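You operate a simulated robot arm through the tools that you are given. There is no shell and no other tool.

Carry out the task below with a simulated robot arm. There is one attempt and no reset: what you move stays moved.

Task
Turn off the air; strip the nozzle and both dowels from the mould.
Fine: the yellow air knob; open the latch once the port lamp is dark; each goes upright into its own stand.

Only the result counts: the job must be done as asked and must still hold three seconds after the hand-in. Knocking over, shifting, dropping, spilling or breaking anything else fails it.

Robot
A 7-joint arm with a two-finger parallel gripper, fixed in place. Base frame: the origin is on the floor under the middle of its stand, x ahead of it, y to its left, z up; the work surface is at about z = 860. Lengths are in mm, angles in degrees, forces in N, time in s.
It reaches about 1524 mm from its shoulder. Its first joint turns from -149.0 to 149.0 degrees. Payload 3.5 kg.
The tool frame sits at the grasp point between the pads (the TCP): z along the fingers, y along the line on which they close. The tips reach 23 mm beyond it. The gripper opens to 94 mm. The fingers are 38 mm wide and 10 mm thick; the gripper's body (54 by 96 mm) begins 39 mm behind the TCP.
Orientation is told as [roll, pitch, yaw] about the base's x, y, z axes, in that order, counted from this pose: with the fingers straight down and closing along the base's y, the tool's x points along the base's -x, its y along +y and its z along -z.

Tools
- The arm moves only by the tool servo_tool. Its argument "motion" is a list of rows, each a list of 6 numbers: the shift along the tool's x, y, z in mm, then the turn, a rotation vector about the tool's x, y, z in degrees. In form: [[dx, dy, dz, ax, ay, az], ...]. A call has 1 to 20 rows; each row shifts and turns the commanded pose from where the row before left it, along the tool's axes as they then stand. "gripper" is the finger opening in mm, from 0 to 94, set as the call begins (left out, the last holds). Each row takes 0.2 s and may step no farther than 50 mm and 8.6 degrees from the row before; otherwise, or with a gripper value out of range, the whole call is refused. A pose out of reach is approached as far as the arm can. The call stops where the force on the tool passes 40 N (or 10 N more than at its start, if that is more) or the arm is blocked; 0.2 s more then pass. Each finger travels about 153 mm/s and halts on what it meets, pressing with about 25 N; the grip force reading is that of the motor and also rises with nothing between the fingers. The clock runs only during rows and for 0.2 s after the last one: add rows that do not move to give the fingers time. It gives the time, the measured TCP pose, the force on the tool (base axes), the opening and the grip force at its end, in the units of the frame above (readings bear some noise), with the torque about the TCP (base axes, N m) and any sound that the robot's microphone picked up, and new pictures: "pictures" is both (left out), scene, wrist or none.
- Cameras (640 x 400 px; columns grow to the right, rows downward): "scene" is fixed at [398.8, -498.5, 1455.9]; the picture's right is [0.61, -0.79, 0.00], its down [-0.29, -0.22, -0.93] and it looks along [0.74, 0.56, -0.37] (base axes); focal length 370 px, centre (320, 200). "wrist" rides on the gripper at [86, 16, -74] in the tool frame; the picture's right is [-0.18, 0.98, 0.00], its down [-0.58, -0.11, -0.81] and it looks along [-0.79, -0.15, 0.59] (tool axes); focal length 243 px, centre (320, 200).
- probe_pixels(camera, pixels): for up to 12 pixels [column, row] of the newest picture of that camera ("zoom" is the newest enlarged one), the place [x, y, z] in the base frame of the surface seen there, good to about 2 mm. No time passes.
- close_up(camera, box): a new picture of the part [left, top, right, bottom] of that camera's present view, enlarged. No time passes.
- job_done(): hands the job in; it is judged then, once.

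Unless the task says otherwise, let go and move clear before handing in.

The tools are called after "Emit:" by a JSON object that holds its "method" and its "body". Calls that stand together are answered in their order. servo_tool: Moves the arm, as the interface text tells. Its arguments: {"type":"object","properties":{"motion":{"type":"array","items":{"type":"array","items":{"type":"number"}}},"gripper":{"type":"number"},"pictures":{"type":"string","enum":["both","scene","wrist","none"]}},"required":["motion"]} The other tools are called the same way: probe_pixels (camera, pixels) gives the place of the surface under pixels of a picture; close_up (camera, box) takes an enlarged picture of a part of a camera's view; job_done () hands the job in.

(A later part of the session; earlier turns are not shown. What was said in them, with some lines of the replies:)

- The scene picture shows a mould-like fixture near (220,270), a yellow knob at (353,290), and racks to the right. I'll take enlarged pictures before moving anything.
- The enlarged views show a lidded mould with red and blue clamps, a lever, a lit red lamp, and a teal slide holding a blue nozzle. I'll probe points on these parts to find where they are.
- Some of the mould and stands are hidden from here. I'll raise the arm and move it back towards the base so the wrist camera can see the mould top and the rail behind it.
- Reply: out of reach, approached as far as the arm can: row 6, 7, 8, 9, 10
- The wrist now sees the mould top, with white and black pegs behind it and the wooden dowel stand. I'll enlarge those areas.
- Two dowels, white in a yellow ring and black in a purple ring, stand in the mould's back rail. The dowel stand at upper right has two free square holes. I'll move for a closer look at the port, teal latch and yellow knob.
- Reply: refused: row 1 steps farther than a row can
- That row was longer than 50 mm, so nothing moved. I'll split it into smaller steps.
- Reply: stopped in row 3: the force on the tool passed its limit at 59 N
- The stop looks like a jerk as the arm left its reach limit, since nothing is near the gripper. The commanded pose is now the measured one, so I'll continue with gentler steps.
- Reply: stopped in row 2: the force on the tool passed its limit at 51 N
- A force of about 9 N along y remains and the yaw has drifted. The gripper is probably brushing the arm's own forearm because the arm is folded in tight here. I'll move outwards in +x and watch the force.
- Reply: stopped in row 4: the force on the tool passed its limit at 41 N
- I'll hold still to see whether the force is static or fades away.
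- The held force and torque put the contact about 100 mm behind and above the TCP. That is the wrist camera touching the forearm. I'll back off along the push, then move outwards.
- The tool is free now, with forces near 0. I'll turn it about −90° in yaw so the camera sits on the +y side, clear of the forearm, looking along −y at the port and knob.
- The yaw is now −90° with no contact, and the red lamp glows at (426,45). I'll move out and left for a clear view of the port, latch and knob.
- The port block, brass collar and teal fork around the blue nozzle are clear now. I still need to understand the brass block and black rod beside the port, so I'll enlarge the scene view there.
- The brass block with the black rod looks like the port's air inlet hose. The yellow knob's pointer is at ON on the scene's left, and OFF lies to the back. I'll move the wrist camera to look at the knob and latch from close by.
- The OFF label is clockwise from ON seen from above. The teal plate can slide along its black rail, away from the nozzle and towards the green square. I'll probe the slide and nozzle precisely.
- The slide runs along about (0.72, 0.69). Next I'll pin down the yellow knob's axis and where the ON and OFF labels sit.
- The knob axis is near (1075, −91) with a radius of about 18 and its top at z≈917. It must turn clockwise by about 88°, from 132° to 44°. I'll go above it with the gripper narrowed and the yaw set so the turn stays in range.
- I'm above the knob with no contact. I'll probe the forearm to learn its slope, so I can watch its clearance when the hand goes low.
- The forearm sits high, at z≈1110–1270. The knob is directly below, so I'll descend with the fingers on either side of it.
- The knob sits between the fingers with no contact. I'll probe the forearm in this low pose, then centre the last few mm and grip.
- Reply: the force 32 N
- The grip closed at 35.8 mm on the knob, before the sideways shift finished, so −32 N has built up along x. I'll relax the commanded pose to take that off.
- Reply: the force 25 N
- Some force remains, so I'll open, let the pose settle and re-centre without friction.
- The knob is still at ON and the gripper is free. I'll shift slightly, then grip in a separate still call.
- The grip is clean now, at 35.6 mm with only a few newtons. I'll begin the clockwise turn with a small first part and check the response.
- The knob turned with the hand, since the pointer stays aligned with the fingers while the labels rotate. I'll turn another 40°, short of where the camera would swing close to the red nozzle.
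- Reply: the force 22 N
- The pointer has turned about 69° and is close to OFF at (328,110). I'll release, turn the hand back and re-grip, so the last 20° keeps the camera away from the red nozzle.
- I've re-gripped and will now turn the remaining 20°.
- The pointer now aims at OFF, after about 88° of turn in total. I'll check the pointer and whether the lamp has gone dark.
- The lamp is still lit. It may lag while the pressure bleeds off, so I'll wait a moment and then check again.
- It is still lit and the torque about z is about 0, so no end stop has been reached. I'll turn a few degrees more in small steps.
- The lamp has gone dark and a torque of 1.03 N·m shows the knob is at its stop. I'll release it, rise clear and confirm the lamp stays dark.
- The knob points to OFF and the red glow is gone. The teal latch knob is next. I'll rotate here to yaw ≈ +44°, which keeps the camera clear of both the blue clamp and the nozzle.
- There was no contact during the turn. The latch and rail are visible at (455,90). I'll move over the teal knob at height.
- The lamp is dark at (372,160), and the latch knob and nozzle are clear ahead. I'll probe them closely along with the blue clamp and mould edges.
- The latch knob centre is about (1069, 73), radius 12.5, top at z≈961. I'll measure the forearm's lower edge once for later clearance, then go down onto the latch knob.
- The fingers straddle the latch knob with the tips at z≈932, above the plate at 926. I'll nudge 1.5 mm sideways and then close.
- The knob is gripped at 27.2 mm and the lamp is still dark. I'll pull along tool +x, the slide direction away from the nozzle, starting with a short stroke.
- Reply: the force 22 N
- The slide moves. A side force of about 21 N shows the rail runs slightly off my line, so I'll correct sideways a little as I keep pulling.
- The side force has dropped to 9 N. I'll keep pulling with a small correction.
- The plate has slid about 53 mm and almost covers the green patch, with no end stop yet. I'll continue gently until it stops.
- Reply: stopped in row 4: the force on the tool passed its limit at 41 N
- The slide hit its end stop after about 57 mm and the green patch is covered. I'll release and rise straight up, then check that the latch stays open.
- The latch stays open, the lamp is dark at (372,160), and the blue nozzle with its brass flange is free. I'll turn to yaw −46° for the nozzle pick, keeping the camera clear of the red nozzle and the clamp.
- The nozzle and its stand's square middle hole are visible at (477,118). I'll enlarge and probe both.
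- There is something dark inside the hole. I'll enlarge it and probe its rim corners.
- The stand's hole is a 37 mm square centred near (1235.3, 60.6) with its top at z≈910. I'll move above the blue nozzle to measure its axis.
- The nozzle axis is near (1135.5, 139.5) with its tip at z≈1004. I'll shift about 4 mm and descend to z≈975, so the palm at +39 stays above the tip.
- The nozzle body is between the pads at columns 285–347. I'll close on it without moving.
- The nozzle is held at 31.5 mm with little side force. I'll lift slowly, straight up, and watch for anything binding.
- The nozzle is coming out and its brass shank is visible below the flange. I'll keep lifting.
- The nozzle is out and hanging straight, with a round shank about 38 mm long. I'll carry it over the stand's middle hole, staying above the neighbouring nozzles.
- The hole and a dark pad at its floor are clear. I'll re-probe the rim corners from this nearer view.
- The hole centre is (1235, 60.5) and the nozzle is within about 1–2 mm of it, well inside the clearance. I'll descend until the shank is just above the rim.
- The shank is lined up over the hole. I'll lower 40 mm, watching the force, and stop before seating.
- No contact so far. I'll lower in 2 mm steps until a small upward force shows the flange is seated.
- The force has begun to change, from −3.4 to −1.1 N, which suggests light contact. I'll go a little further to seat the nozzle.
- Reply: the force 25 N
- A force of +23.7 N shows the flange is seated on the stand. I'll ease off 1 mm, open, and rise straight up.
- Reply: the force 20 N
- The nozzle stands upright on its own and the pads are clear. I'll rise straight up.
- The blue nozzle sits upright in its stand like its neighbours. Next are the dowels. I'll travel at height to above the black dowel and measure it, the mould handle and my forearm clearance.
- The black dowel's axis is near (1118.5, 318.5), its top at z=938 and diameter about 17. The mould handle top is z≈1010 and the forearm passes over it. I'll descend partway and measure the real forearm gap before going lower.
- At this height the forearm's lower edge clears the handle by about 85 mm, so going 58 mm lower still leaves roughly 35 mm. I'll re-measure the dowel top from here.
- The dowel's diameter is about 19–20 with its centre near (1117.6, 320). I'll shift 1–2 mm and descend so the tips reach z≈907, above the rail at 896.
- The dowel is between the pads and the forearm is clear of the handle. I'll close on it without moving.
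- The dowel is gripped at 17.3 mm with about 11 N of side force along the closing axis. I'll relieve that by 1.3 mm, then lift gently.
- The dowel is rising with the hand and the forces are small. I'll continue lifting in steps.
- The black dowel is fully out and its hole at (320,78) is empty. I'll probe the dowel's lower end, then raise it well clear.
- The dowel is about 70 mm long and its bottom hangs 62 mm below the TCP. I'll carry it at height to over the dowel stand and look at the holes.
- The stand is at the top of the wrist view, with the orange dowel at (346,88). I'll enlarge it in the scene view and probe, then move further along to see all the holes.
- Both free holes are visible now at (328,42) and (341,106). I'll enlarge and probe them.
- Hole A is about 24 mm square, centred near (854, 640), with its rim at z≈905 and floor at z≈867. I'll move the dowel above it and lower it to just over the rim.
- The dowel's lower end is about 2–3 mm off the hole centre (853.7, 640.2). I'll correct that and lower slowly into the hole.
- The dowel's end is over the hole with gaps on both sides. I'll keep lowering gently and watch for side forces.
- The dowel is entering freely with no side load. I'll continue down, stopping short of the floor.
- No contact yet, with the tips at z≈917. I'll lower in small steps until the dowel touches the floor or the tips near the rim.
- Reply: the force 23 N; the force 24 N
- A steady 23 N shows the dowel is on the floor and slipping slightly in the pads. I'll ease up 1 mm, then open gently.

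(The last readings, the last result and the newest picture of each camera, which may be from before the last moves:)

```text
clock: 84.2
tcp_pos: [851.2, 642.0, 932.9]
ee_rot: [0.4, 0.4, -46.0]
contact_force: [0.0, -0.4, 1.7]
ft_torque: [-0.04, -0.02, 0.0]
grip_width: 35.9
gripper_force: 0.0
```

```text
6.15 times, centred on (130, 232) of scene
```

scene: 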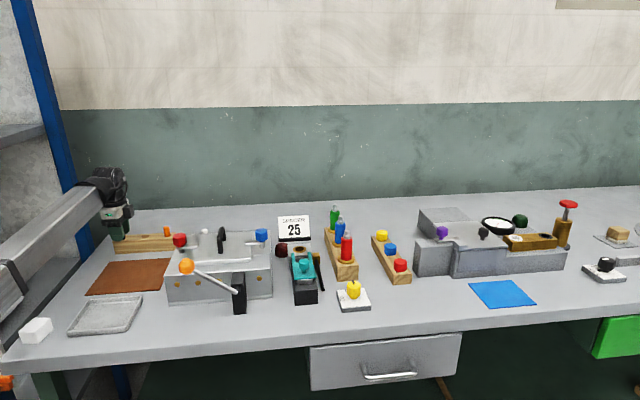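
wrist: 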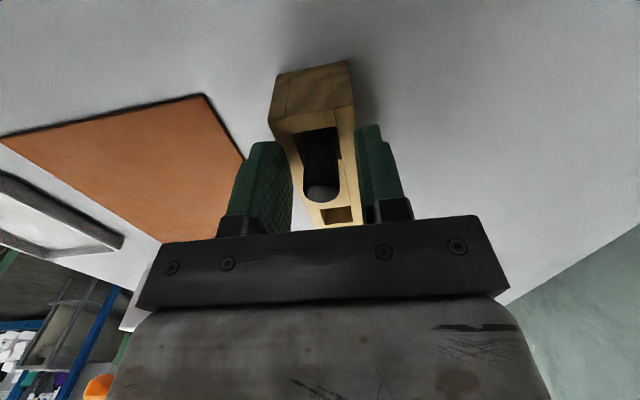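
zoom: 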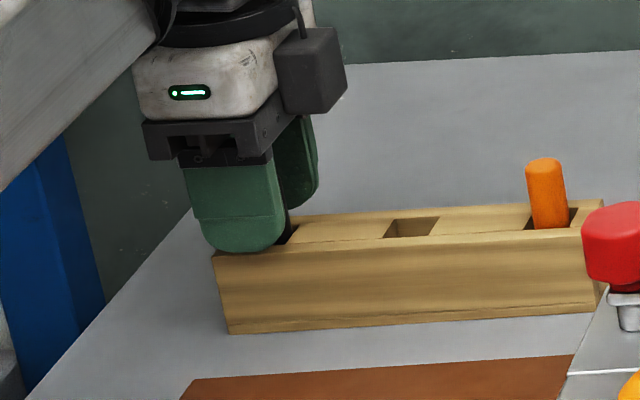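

The dowel is released with the pads clear. I'll rise straight up and check it stands.

Emit:
{"method": "servo_tool", "body": {"motion": [[0, 0, -10, 0, 0, 0], [0, 0, -25, 0, 0, 0], [0, 0, -35, 0, 0, 0], [0, 0, -40, 0, 0, 0], [0, 0, -30, 0, 0, 0], [0, 0, 0, 0, 0, 0]]}}

Emit:
{"method": "close_up", "body": {"camera": "scene", "box": [90, 200, 190, 265]}}

Emit:
{"method": "close_up", "body": {"camera": "wrist", "box": [280, 0, 400, 110]}}

```text
clock: 85.6
tcp_pos: [851.9, 639.9, 1074.8]
ee_rot: [0.5, 0.4, -46.0]
contact_force: [-0.4, 1.0, 0.4]
ft_torque: [-0.01, -0.01, -0.05]
grip_width: 36.1
gripper_force: 0.1
```

scene: 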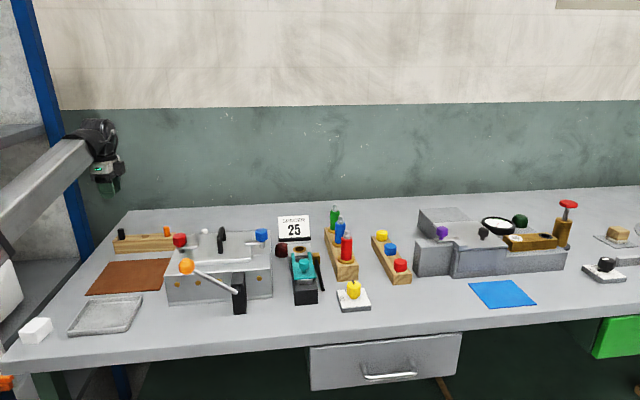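
wrist: 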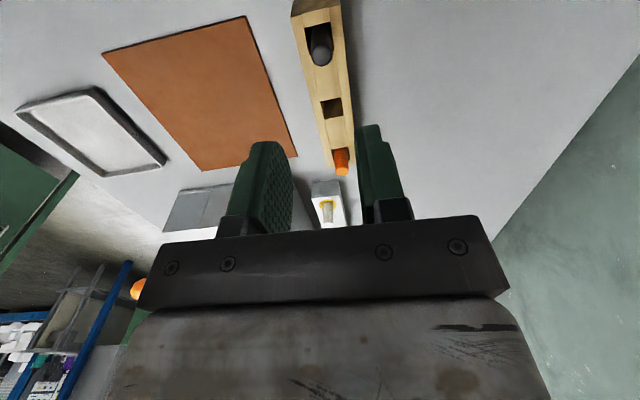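

```text
6.15 times, centred on (140, 232) of scene
```

zoom: 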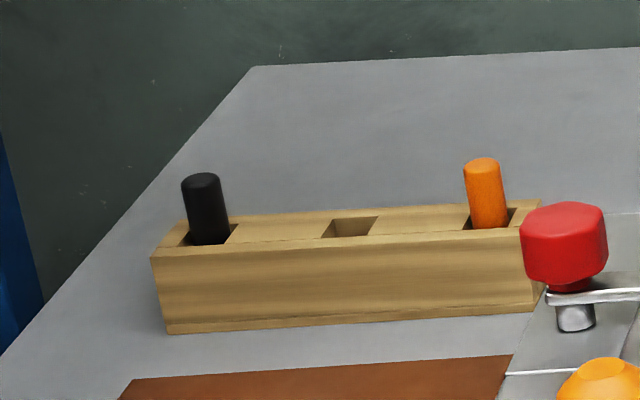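

```text
3.64 times, centred on (340, 55) of wrist
```

zoom: 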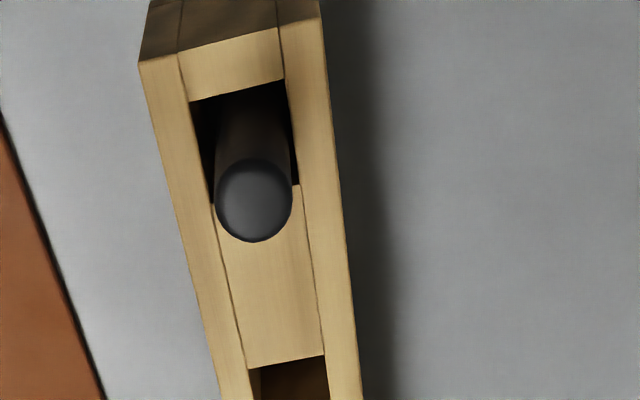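

The black dowel stands upright in the end hole. I'll measure the middle hole (B) now, while it is in full view.

Emit:
{"method": "close_up", "body": {"camera": "wrist", "box": [300, 80, 370, 135]}}

```text
7.27 times, centred on (335, 108) of wrist
```

zoom: 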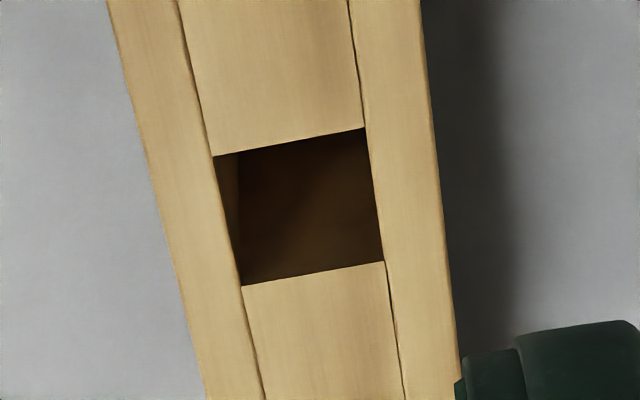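

Emit:
{"method": "probe_pixels", "body": {"camera": "zoom", "pixels": [[217, 150], [360, 122], [381, 268], [246, 291], [207, 165], [374, 150], [383, 245], [230, 280], [300, 200], [150, 150], [435, 150], [290, 350]]}}

```text
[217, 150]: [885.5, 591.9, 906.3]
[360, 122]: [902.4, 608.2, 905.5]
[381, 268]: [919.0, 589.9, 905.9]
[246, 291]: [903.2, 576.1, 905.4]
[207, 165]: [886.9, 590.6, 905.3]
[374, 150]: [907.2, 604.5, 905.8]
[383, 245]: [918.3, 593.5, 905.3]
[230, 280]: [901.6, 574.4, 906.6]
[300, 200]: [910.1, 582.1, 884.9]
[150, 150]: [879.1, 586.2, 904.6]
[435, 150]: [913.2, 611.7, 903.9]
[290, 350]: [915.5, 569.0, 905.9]
```

Hole B is centred near (902.5, 591.5) with its rim at z≈905.7. Now I'll go back for the white dowel near (1007, 421).

Emit:
{"method": "servo_tool", "body": {"gripper": 40, "motion": [[-25, -4, 0, 0, 0, 0], [-38, -6, 0, 0, 0, 0], [-40, -6, 0, 0, 0, 0], [-40, -6, 0, 0, 0, 0], [-40, -6, 0, 0, 0, 0], [-40, -6, 0, 0, 0, 0], [-27, -4, 0, 0, 0, 0], [0, 0, 0, 0, 0, 0]]}}

Emit:
{"method": "close_up", "body": {"camera": "wrist", "box": [260, 0, 380, 120]}}

```text
clock: 87.4
tcp_pos: [998.4, 432.9, 1070.5]
ee_rot: [0.4, 0.3, -46.1]
contact_force: [0.0, -0.6, -0.2]
ft_torque: [0.01, -0.02, -0.05]
grip_width: 40.1
gripper_force: 0.0
```

scene: 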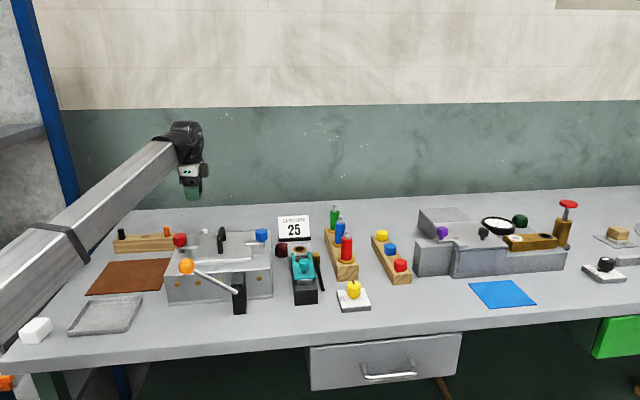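
wrist: 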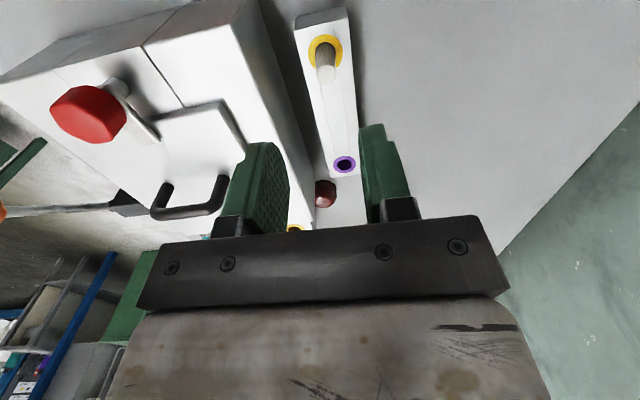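

```text
3.33 times, centred on (320, 60) of wrist
```

zoom: 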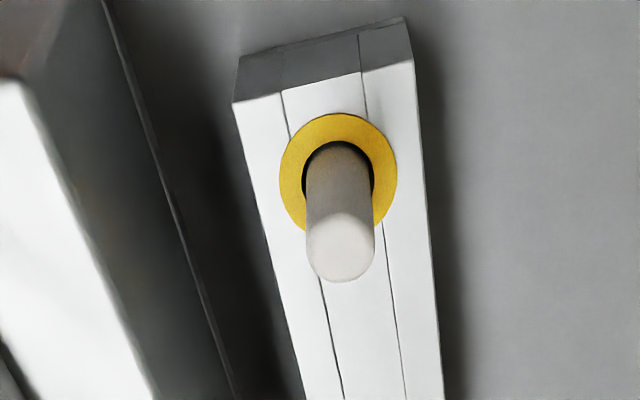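

Emit:
{"method": "probe_pixels", "body": {"camera": "zoom", "pixels": [[341, 248], [316, 248], [366, 248], [341, 225], [341, 272], [400, 150], [270, 150], [200, 250], [330, 190]]}}

```text
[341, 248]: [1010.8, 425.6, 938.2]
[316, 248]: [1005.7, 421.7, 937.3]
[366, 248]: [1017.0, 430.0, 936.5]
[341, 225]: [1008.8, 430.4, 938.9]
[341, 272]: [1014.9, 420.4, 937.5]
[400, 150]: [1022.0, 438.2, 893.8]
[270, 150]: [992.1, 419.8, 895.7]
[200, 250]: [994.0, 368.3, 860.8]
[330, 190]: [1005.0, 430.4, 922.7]
```

The white dowel's centre is (1011.3, 425.6) with its top at z≈938. I'll shift over it, descend partway and recheck.

Emit:
{"method": "servo_tool", "body": {"motion": [[-14.2, 4.2, 0, 0, 0, 0], [0, 0, 30, 0, 0, 0], [0, 0, 30, 0, 0, 0], [0, 0, 20, 0, 0, 0], [0, 0, 0, 0, 0, 0]]}}

Emit:
{"method": "close_up", "body": {"camera": "wrist", "box": [270, 40, 370, 130]}}

Emit:
{"method": "close_up", "body": {"camera": "scene", "box": [60, 150, 270, 310]}}

```text
clock: 88.6
tcp_pos: [1010.8, 427.4, 989.1]
ee_rot: [0.5, 0.4, -46.0]
contact_force: [-0.1, 0.1, 0.3]
ft_torque: [-0.01, 0.02, -0.01]
grip_width: 39.9
gripper_force: 0.2
```

scene: 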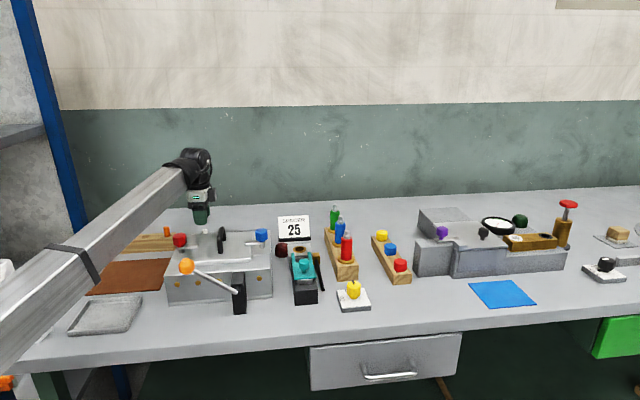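
wrist: 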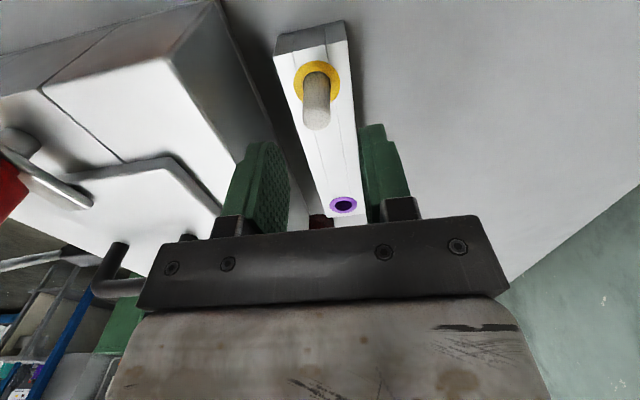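

```text
4.44 times, centred on (320, 85) of wrist
```

zoom: 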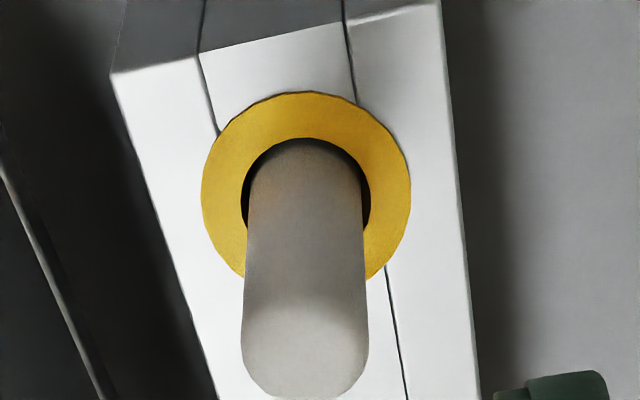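

```text
2.50 times, centred on (165, 230) of scene
```

zoom: 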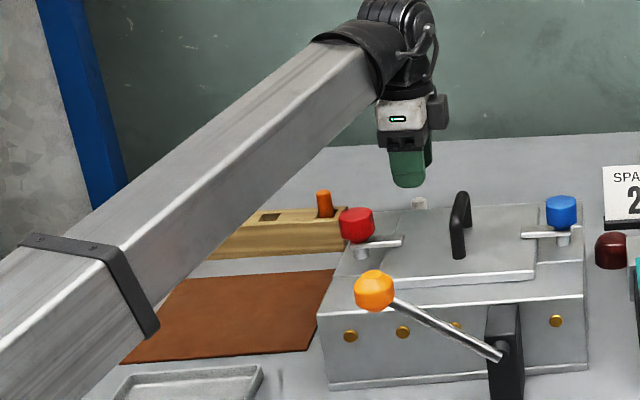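

Emit:
{"method": "probe_pixels", "body": {"camera": "zoom", "pixels": [[250, 225], [280, 195], [310, 165], [340, 135], [357, 212], [357, 222]]}}

Emit:
{"method": "probe_pixels", "body": {"camera": "wrist", "pixels": [[317, 118], [317, 123], [311, 118], [322, 118], [317, 128]]}}

```text
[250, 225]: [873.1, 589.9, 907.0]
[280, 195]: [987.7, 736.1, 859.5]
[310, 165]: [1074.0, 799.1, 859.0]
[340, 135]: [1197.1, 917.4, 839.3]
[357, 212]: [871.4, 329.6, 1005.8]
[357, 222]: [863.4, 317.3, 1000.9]
```

```text
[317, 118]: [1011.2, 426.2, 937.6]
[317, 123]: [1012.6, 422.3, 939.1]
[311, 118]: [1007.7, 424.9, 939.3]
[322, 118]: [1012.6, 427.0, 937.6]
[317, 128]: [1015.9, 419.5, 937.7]
```

The white dowel centre is confirmed near (1011.8, 424.7) and the forearm is well above the red clamp at z≈1006. I'll make a small correction and descend to grip.

Emit:
{"method": "servo_tool", "body": {"motion": [[-2, -1.5, 12, 0, 0, 0], [0, 0, 18, 0, 0, 0], [0, 0, 15, 0, 0, 0], [0, 0, 12, 0, 0, 0], [0, 0, 0, 0, 0, 0]]}}

Emit:
{"method": "close_up", "body": {"camera": "scene", "box": [60, 150, 270, 310]}}

```text
clock: 89.8
tcp_pos: [1011.2, 426.0, 933.6]
ee_rot: [0.3, 0.4, -46.0]
contact_force: [-0.3, 0.5, 0.2]
ft_torque: [0.03, 0.01, 0.0]
grip_width: 40.3
gripper_force: 0.0
```

scene: 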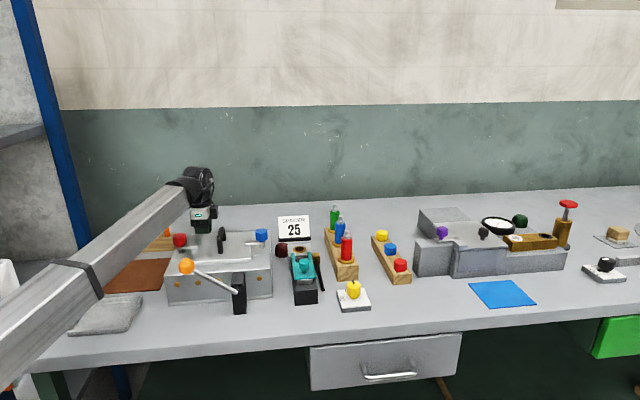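
wrist: 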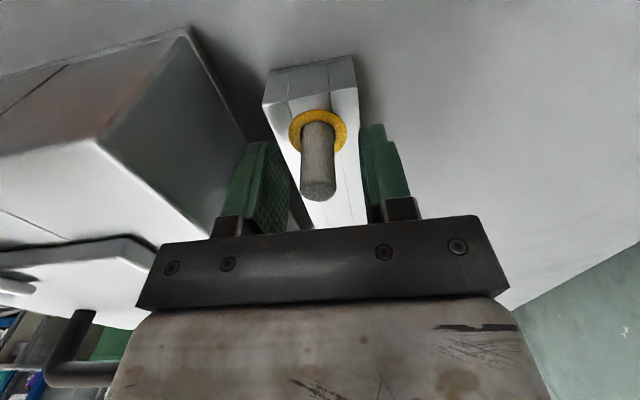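

```text
2.50 times, centred on (165, 230) of scene
```

zoom: 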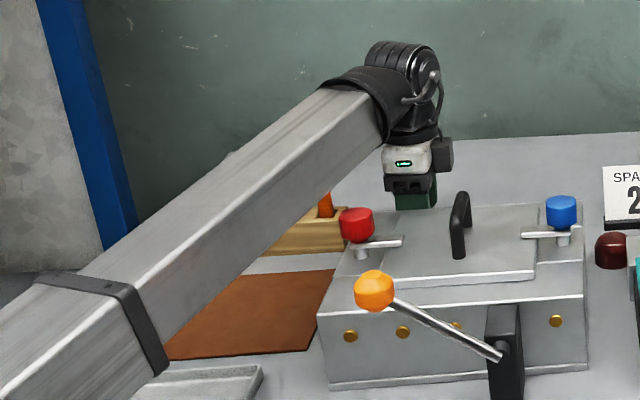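

The dowel is between the pads, and the forearm passes behind and above the red clamp without touching it. I'll lower 2 mm more, then close.

Emit:
{"method": "servo_tool", "body": {"motion": [[0, 0, 2, 0, 0, 0], [0, 0, 0, 0, 0, 0]], "pictures": "none"}}

Emit:
{"method": "servo_tool", "body": {"gripper": 8, "motion": [[0, 0, 0, 0, 0, 0], [0, 0, 0, 0, 0, 0], [0, 0, 0, 0, 0, 0]], "pictures": "wrist"}}

```text
clock: 90.4
tcp_pos: [1011.6, 425.9, 931.1]
ee_rot: [0.3, 0.4, -46.0]
contact_force: [0.4, -0.2, -0.4]
ft_torque: [0.03, -0.03, 0.01]
grip_width: 40.1
gripper_force: 0.0
```

```text
clock: 91.2
tcp_pos: [1011.3, 425.5, 930.6]
ee_rot: [0.4, 0.4, -45.9]
contact_force: [-0.2, -1.5, 1.9]
ft_torque: [-0.07, 0.03, -0.01]
grip_width: 17.1
gripper_force: 25.0
```

wrist: 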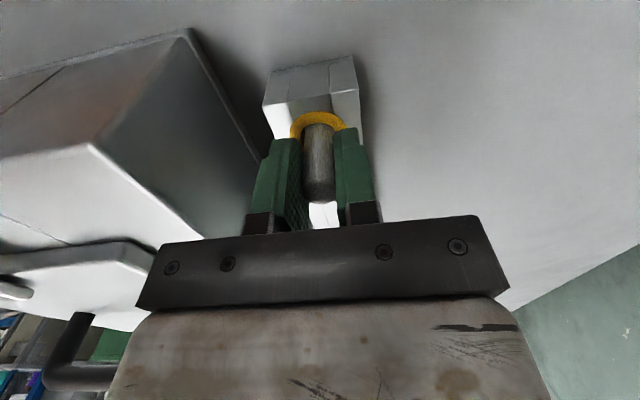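

The white dowel is gripped cleanly at 17.1 mm with about 2 N on the tool. I'll lift slowly, straight up.

Emit:
{"method": "servo_tool", "body": {"motion": [[0, 0, -3, 0, 0, 0], [0, 0, -5, 0, 0, 0], [0, 0, -8, 0, 0, 0], [0, 0, -10, 0, 0, 0], [0, 0, 0, 0, 0, 0]], "pictures": "wrist"}}

Emit:
{"method": "servo_tool", "body": {"motion": [[0, 0, -10, 0, 0, 0], [0, 0, -12, 0, 0, 0], [0, 0, -15, 0, 0, 0], [0, 0, -15, 0, 0, 0], [0, 0, 0, 0, 0, 0]]}}

Emit:
{"method": "close_up", "body": {"camera": "scene", "box": [150, 160, 250, 250]}}

```text
clock: 92.4
tcp_pos: [1011.9, 424.2, 956.5]
ee_rot: [0.4, 0.5, -46.1]
contact_force: [-1.0, 0.7, -1.6]
ft_torque: [0.04, 0.04, -0.01]
grip_width: 17.2
gripper_force: 25.0
```

wrist: 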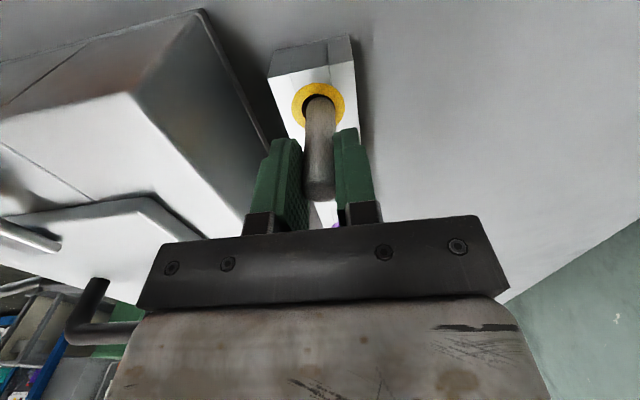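

```text
clock: 93.6
tcp_pos: [1010.4, 423.9, 1009.6]
ee_rot: [0.4, 0.4, -46.0]
contact_force: [0.2, 0.3, -1.4]
ft_torque: [-0.02, 0.02, 0.01]
grip_width: 17.3
gripper_force: 25.2
```

scene: 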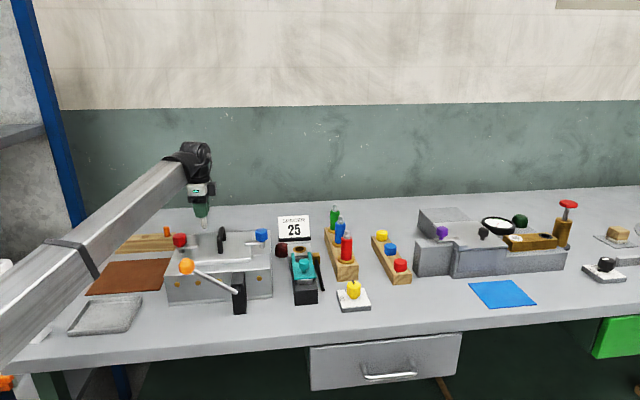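
wrist: 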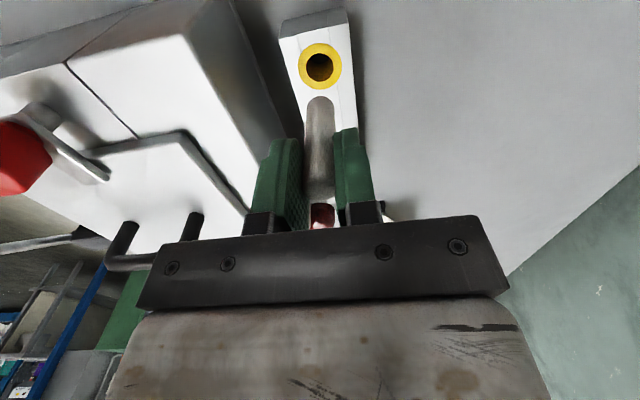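

```text
4.44 times, centred on (200, 205) of scene
```

zoom: 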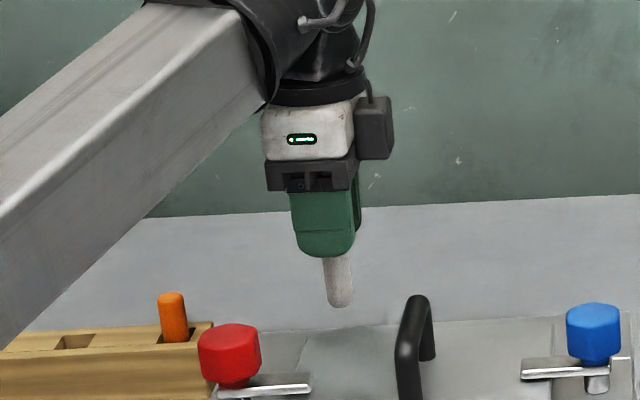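

The white dowel is out and hangs straight. I'll raise it and carry it over hole B.

Emit:
{"method": "servo_tool", "body": {"motion": [[0, 0, -30, 0, 0, 0], [0, 0, -35, 0, 0, 0], [25, 5, 0, 0, 0, 0], [38, 7.5, 0, 0, 0, 0], [40, 8, 0, 0, 0, 0], [40, 8, 0, 0, 0, 0], [35, 6, 0, 0, 0, 0], [17.5, 3.8, 0, 0, 0, 0], [0, 0, 0, 0, 0, 0]]}}

Emit:
{"method": "close_up", "body": {"camera": "wrist", "box": [280, 0, 400, 110]}}

```text
clock: 95.6
tcp_pos: [903.8, 590.7, 1077.3]
ee_rot: [0.4, 0.4, -46.0]
contact_force: [0.1, -1.0, -1.8]
ft_torque: [-0.02, 0.01, 0.07]
grip_width: 16.9
gripper_force: 25.3
```

scene: 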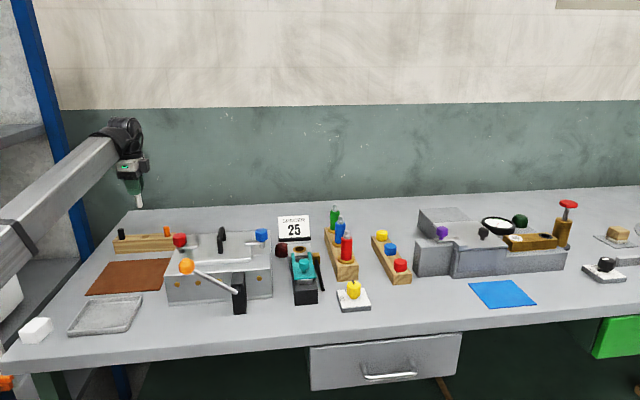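
wrist: 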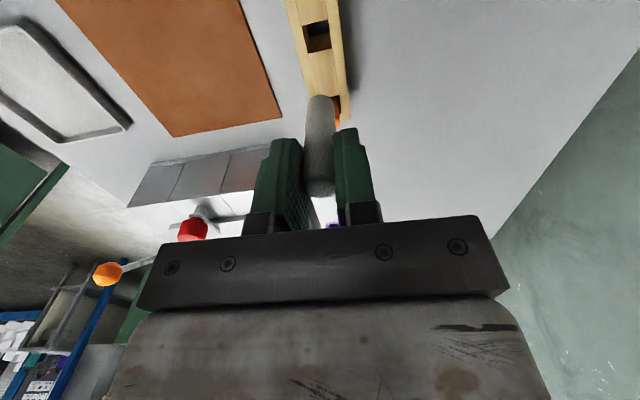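

```text
3.64 times, centred on (340, 55) of wrist
```

zoom: 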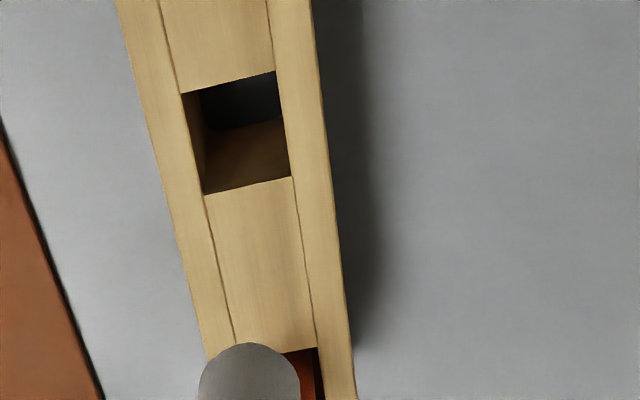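

Hole B lies under the dowel. I'll descend to just above the rim and check alignment.

Emit:
{"method": "servo_tool", "body": {"motion": [[0, 0, 30, 0, 0, 0], [0, 0, 30, 0, 0, 0], [0, 0, 20, 0, 0, 0], [0, 0, 6, 0, 0, 0], [0, 0, 0, 0, 0, 0]]}}

Emit:
{"method": "close_up", "body": {"camera": "wrist", "box": [260, 30, 380, 130]}}

```text
clock: 96.8
tcp_pos: [902.8, 591.3, 989.3]
ee_rot: [0.3, 0.4, -45.9]
contact_force: [0.1, 0.0, -1.7]
ft_torque: [-0.04, 0.02, -0.01]
grip_width: 17.2
gripper_force: 25.5
```

scene: 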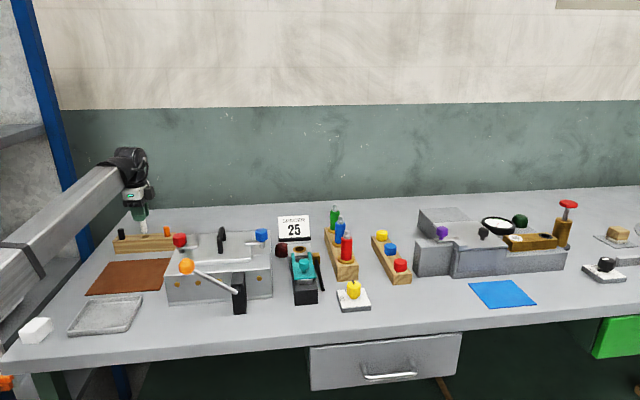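
wrist: 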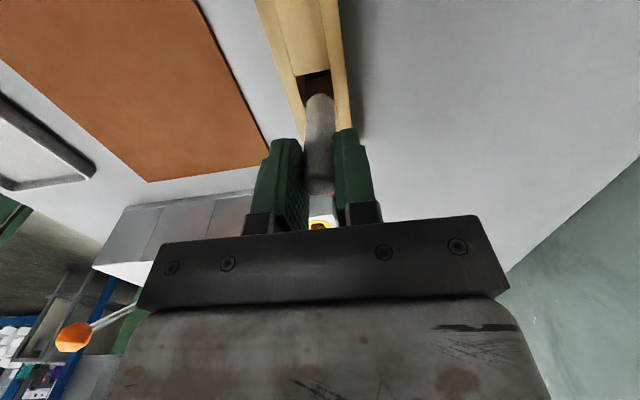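

```text
4.00 times, centred on (320, 80) of wrist
```

zoom: 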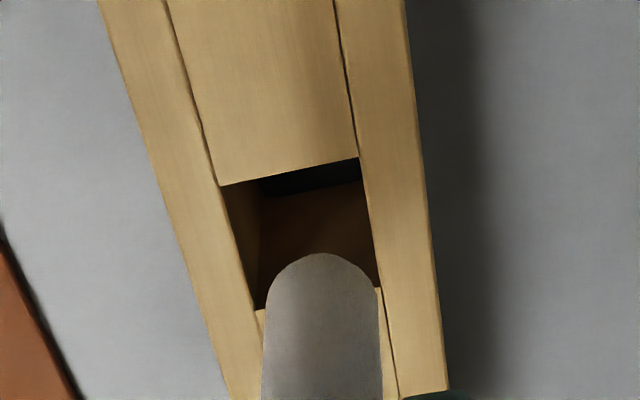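

Emit:
{"method": "probe_pixels", "body": {"camera": "zoom", "pixels": [[320, 262], [320, 285], [272, 300], [372, 300], [225, 178], [355, 152], [378, 294], [262, 316], [236, 250], [374, 230], [320, 380]]}}

Emit:
{"method": "close_up", "body": {"camera": "scene", "box": [100, 190, 190, 260]}}

```text
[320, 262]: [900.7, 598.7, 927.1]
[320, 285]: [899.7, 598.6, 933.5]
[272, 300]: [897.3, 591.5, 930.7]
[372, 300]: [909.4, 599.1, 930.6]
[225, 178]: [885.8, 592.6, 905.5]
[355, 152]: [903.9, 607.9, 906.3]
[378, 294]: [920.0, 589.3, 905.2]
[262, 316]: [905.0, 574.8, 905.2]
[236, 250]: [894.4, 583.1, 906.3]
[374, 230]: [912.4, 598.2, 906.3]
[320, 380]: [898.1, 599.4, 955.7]
```

```text
5.71 times, centred on (145, 225) of scene
```

zoom: 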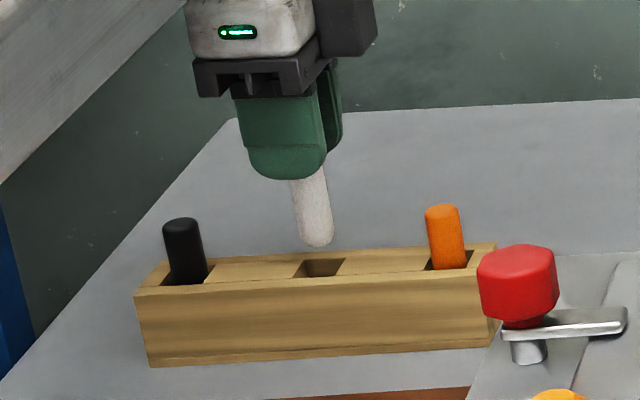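

The dowel end is at about (904.8, 592) and hole B's centre at (903, 591.3). I'll apply a small correction and lower into the hole.

Emit:
{"method": "servo_tool", "body": {"motion": [[0.8, -1.6, 5, 0, 0, 0], [0, 0, 7, 0, 0, 0], [0, 0, 6, 0, 0, 0], [0, 0, 4, 0, 0, 0], [0, 0, 4, 0, 0, 0], [0, 0, 4, 0, 0, 0], [0, 0, 0, 0, 0, 0]]}}

Emit:
{"method": "close_up", "body": {"camera": "scene", "box": [100, 190, 190, 260]}}

Emit:
{"method": "close_up", "body": {"camera": "wrist", "box": [260, 30, 380, 130]}}

```text
clock: 98.4
tcp_pos: [900.8, 592.6, 959.5]
ee_rot: [0.4, 0.4, -46.0]
contact_force: [-0.3, -0.5, -1.5]
ft_torque: [-0.03, -0.02, 0.03]
grip_width: 17.0
gripper_force: 25.3
```

scene: 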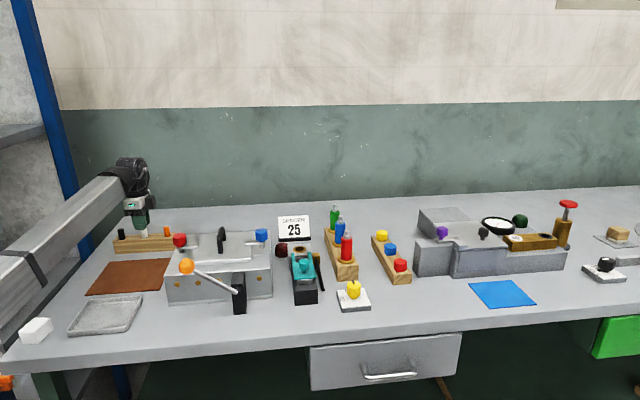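
wrist: 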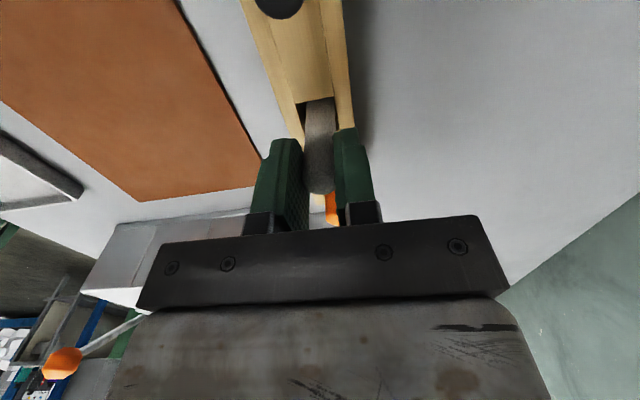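

```text
5.71 times, centred on (145, 225) of scene
```

zoom: 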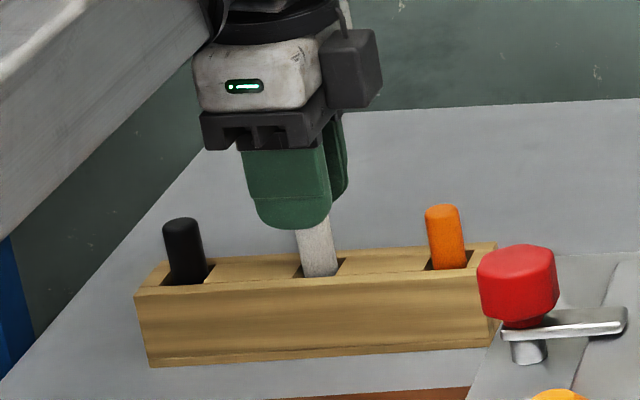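

```text
4.00 times, centred on (320, 80) of wrist
```

zoom: 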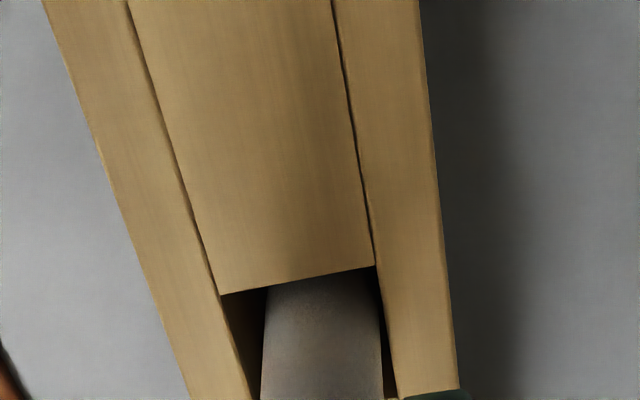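

The dowel is in the hole with no load but sits near the right and upper edges. I'll shift slightly toward the centre and continue down.

Emit:
{"method": "servo_tool", "body": {"motion": [[-0.8, -0.7, 0, 0, 0, 0], [0, 0, 5, 0, 0, 0], [0, 0, 5, 0, 0, 0], [0, 0, 5, 0, 0, 0], [0, 0, 4, 0, 0, 0], [0, 0, 0, 0, 0, 0]], "pictures": "wrist"}}

Emit:
{"method": "servo_tool", "body": {"motion": [[0, 0, 2, 0, 0, 0], [0, 0, 2, 0, 0, 0], [0, 0, 1.5, 0, 0, 0], [0, 0, 0, 0, 0, 0]], "pictures": "none"}}

```text
clock: 99.8
tcp_pos: [901.5, 591.5, 941.2]
ee_rot: [0.5, 0.4, -46.0]
contact_force: [-0.2, 0.7, -1.2]
ft_torque: [0.0, 0.0, 0.01]
grip_width: 17.1
gripper_force: 25.0
```

wrist: 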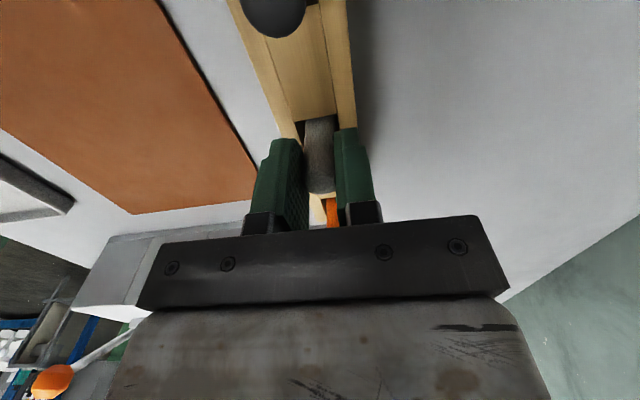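

```text
clock: 100.8
tcp_pos: [901.2, 590.5, 936.7]
ee_rot: [0.5, 0.5, -46.1]
contact_force: [2.2, 1.5, 18.5]
ft_torque: [0.03, 0.0, -0.04]
grip_width: 17.1
gripper_force: 25.2
```

The +18.5 N shows the white dowel is on the floor of hole B. I'll ease 1 mm up, open and check.

Emit:
{"method": "servo_tool", "body": {"motion": [[0, 0, -1, 0, 0, 0], [0, 0, 0, 0, 0, 0]], "pictures": "none"}}

Emit:
{"method": "servo_tool", "body": {"gripper": 36, "motion": [[0, 0, 0, 0, 0, 0], [0, 0, 0, 0, 0, 0], [0, 0, 0, 0, 0, 0]], "pictures": "wrist"}}

```text
clock: 101.4
tcp_pos: [900.0, 590.1, 936.3]
ee_rot: [0.5, 0.4, -46.0]
contact_force: [1.1, 3.7, 17.9]
ft_torque: [0.18, -0.05, -0.02]
grip_width: 17.3
gripper_force: 25.6
```

```text
clock: 102.2
tcp_pos: [901.1, 590.3, 937.0]
ee_rot: [0.4, 0.3, -46.0]
contact_force: [-0.3, -1.3, 0.0]
ft_torque: [0.01, 0.02, 0.01]
grip_width: 35.9
gripper_force: 0.1
```

wrist: 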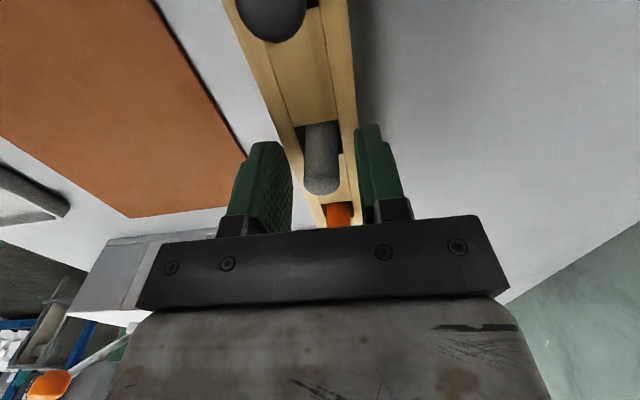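

The dowel is released and standing. I'll rise straight up well clear and then inspect everything.

Emit:
{"method": "servo_tool", "body": {"motion": [[0, 0, -10, 0, 0, 0], [0, 0, -25, 0, 0, 0], [0, 0, -35, 0, 0, 0], [0, 0, -40, 0, 0, 0], [0, 0, -40, 0, 0, 0], [0, 0, -20, 0, 0, 0], [0, 0, 0, 0, 0, 0]]}}

Emit:
{"method": "close_up", "body": {"camera": "scene", "box": [100, 200, 200, 265]}}

Emit:
{"method": "close_up", "body": {"camera": "scene", "box": [250, 195, 420, 315]}}

Emit:
{"method": "close_up", "body": {"camera": "wrist", "box": [250, 0, 400, 130]}}

```text
clock: 103.8
tcp_pos: [902.1, 587.6, 1107.7]
ee_rot: [0.4, 0.4, -46.0]
contact_force: [-0.6, -0.1, -0.4]
ft_torque: [0.0, 0.02, -0.02]
grip_width: 35.8
gripper_force: 0.0
```

scene: 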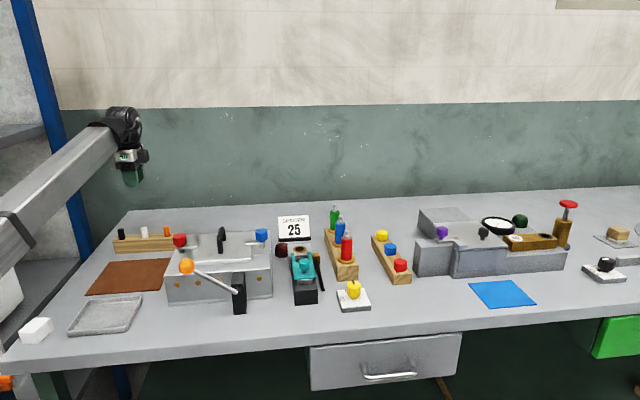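
wrist: 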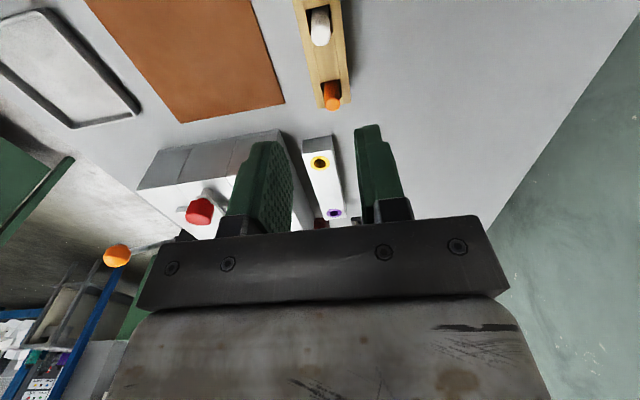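

```text
6.15 times, centred on (150, 232) of scene
```

zoom: 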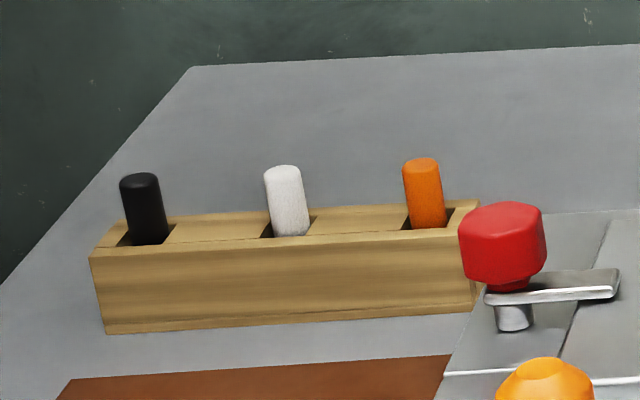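

```text
3.33 times, centred on (335, 255) of scene
```

zoom: 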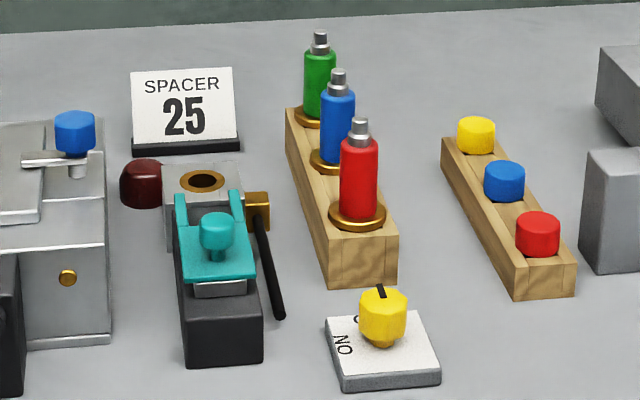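

```text
3.08 times, centred on (325, 65) of wrist
```

zoom: 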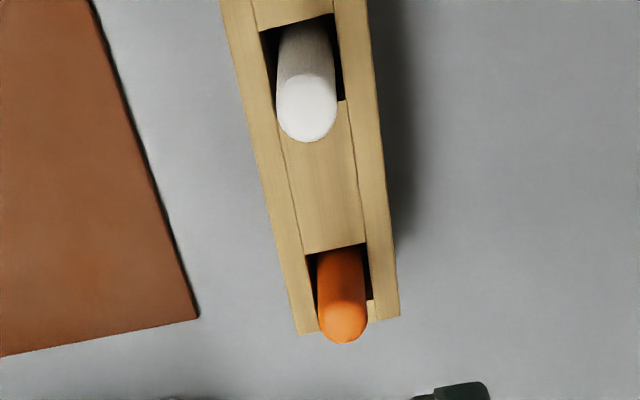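

The latest pictures show both dowels upright in the wooden dowel stand. The nozzle is upright in its stand, the knob is at OFF, the lamp is dark and the latch is open. The gripper is empty and clear. I'll hold a moment, look once more, then hand in.

Emit:
{"method": "servo_tool", "body": {"motion": [[0, 0, 0, 0, 0, 0], [0, 0, 0, 0, 0, 0], [0, 0, 0, 0, 0, 0], [0, 0, 0, 0, 0, 0], [0, 0, 0, 0, 0, 0]], "pictures": "scene"}}

Emit:
{"method": "close_up", "body": {"camera": "scene", "box": [100, 195, 420, 315]}}

```text
clock: 105.0
tcp_pos: [902.0, 587.3, 1107.5]
ee_rot: [0.3, 0.4, -46.1]
contact_force: [-0.2, 0.1, 0.2]
ft_torque: [0.0, -0.05, -0.01]
grip_width: 35.9
gripper_force: 0.2
```

scene: 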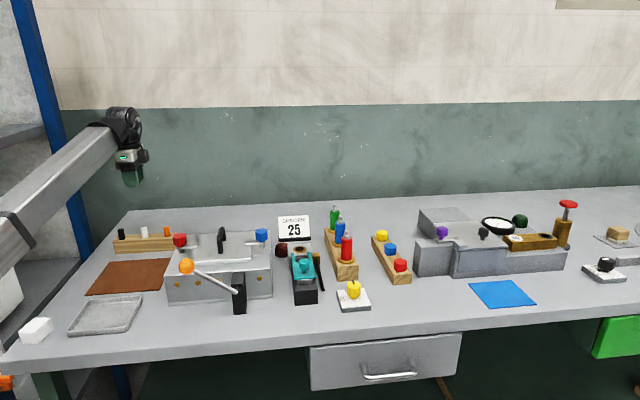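

```text
2.00 times, centred on (260, 255) of scene
```

zoom: 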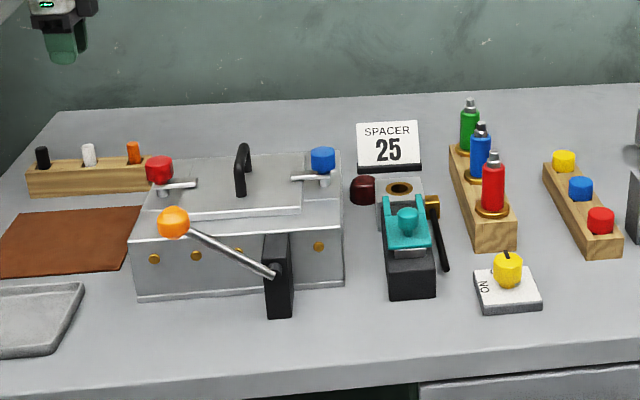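

Nothing has moved since the last look: both dowels and the nozzle stand upright, the lamp is dark, and the arm is clear. I'm handing in.

Emit:
{"method": "job_done", "body": {}}

```text
The job is handed in.
```

The job is done and handed in: the air is off, and the nozzle and both dowels are out of the mould, upright in their stands. In the last picture before hand-in everything was standing still and the arm was clear.

- **Air:** I turned the yellow knob clockwise to OFF, up to its stop, and the port lamp went dark.
- **Latch:** I opened the teal latch only after the lamp was dark, sliding it to its end stop. It stayed open.
- **Nozzle:** The blue nozzle is in the middle hole of the stand with the red and green nozzles, its flange resting on the block.
- **Dowels:** The black dowel is in the end hole and the white dowel in the middle hole of the stand with the orange dowel.

Early on, the wrist camera touched the arm's own forearm and the motion stopped three times. I backed off and kept clear of those poses. I saw nothing else on the bench knocked over or moved.
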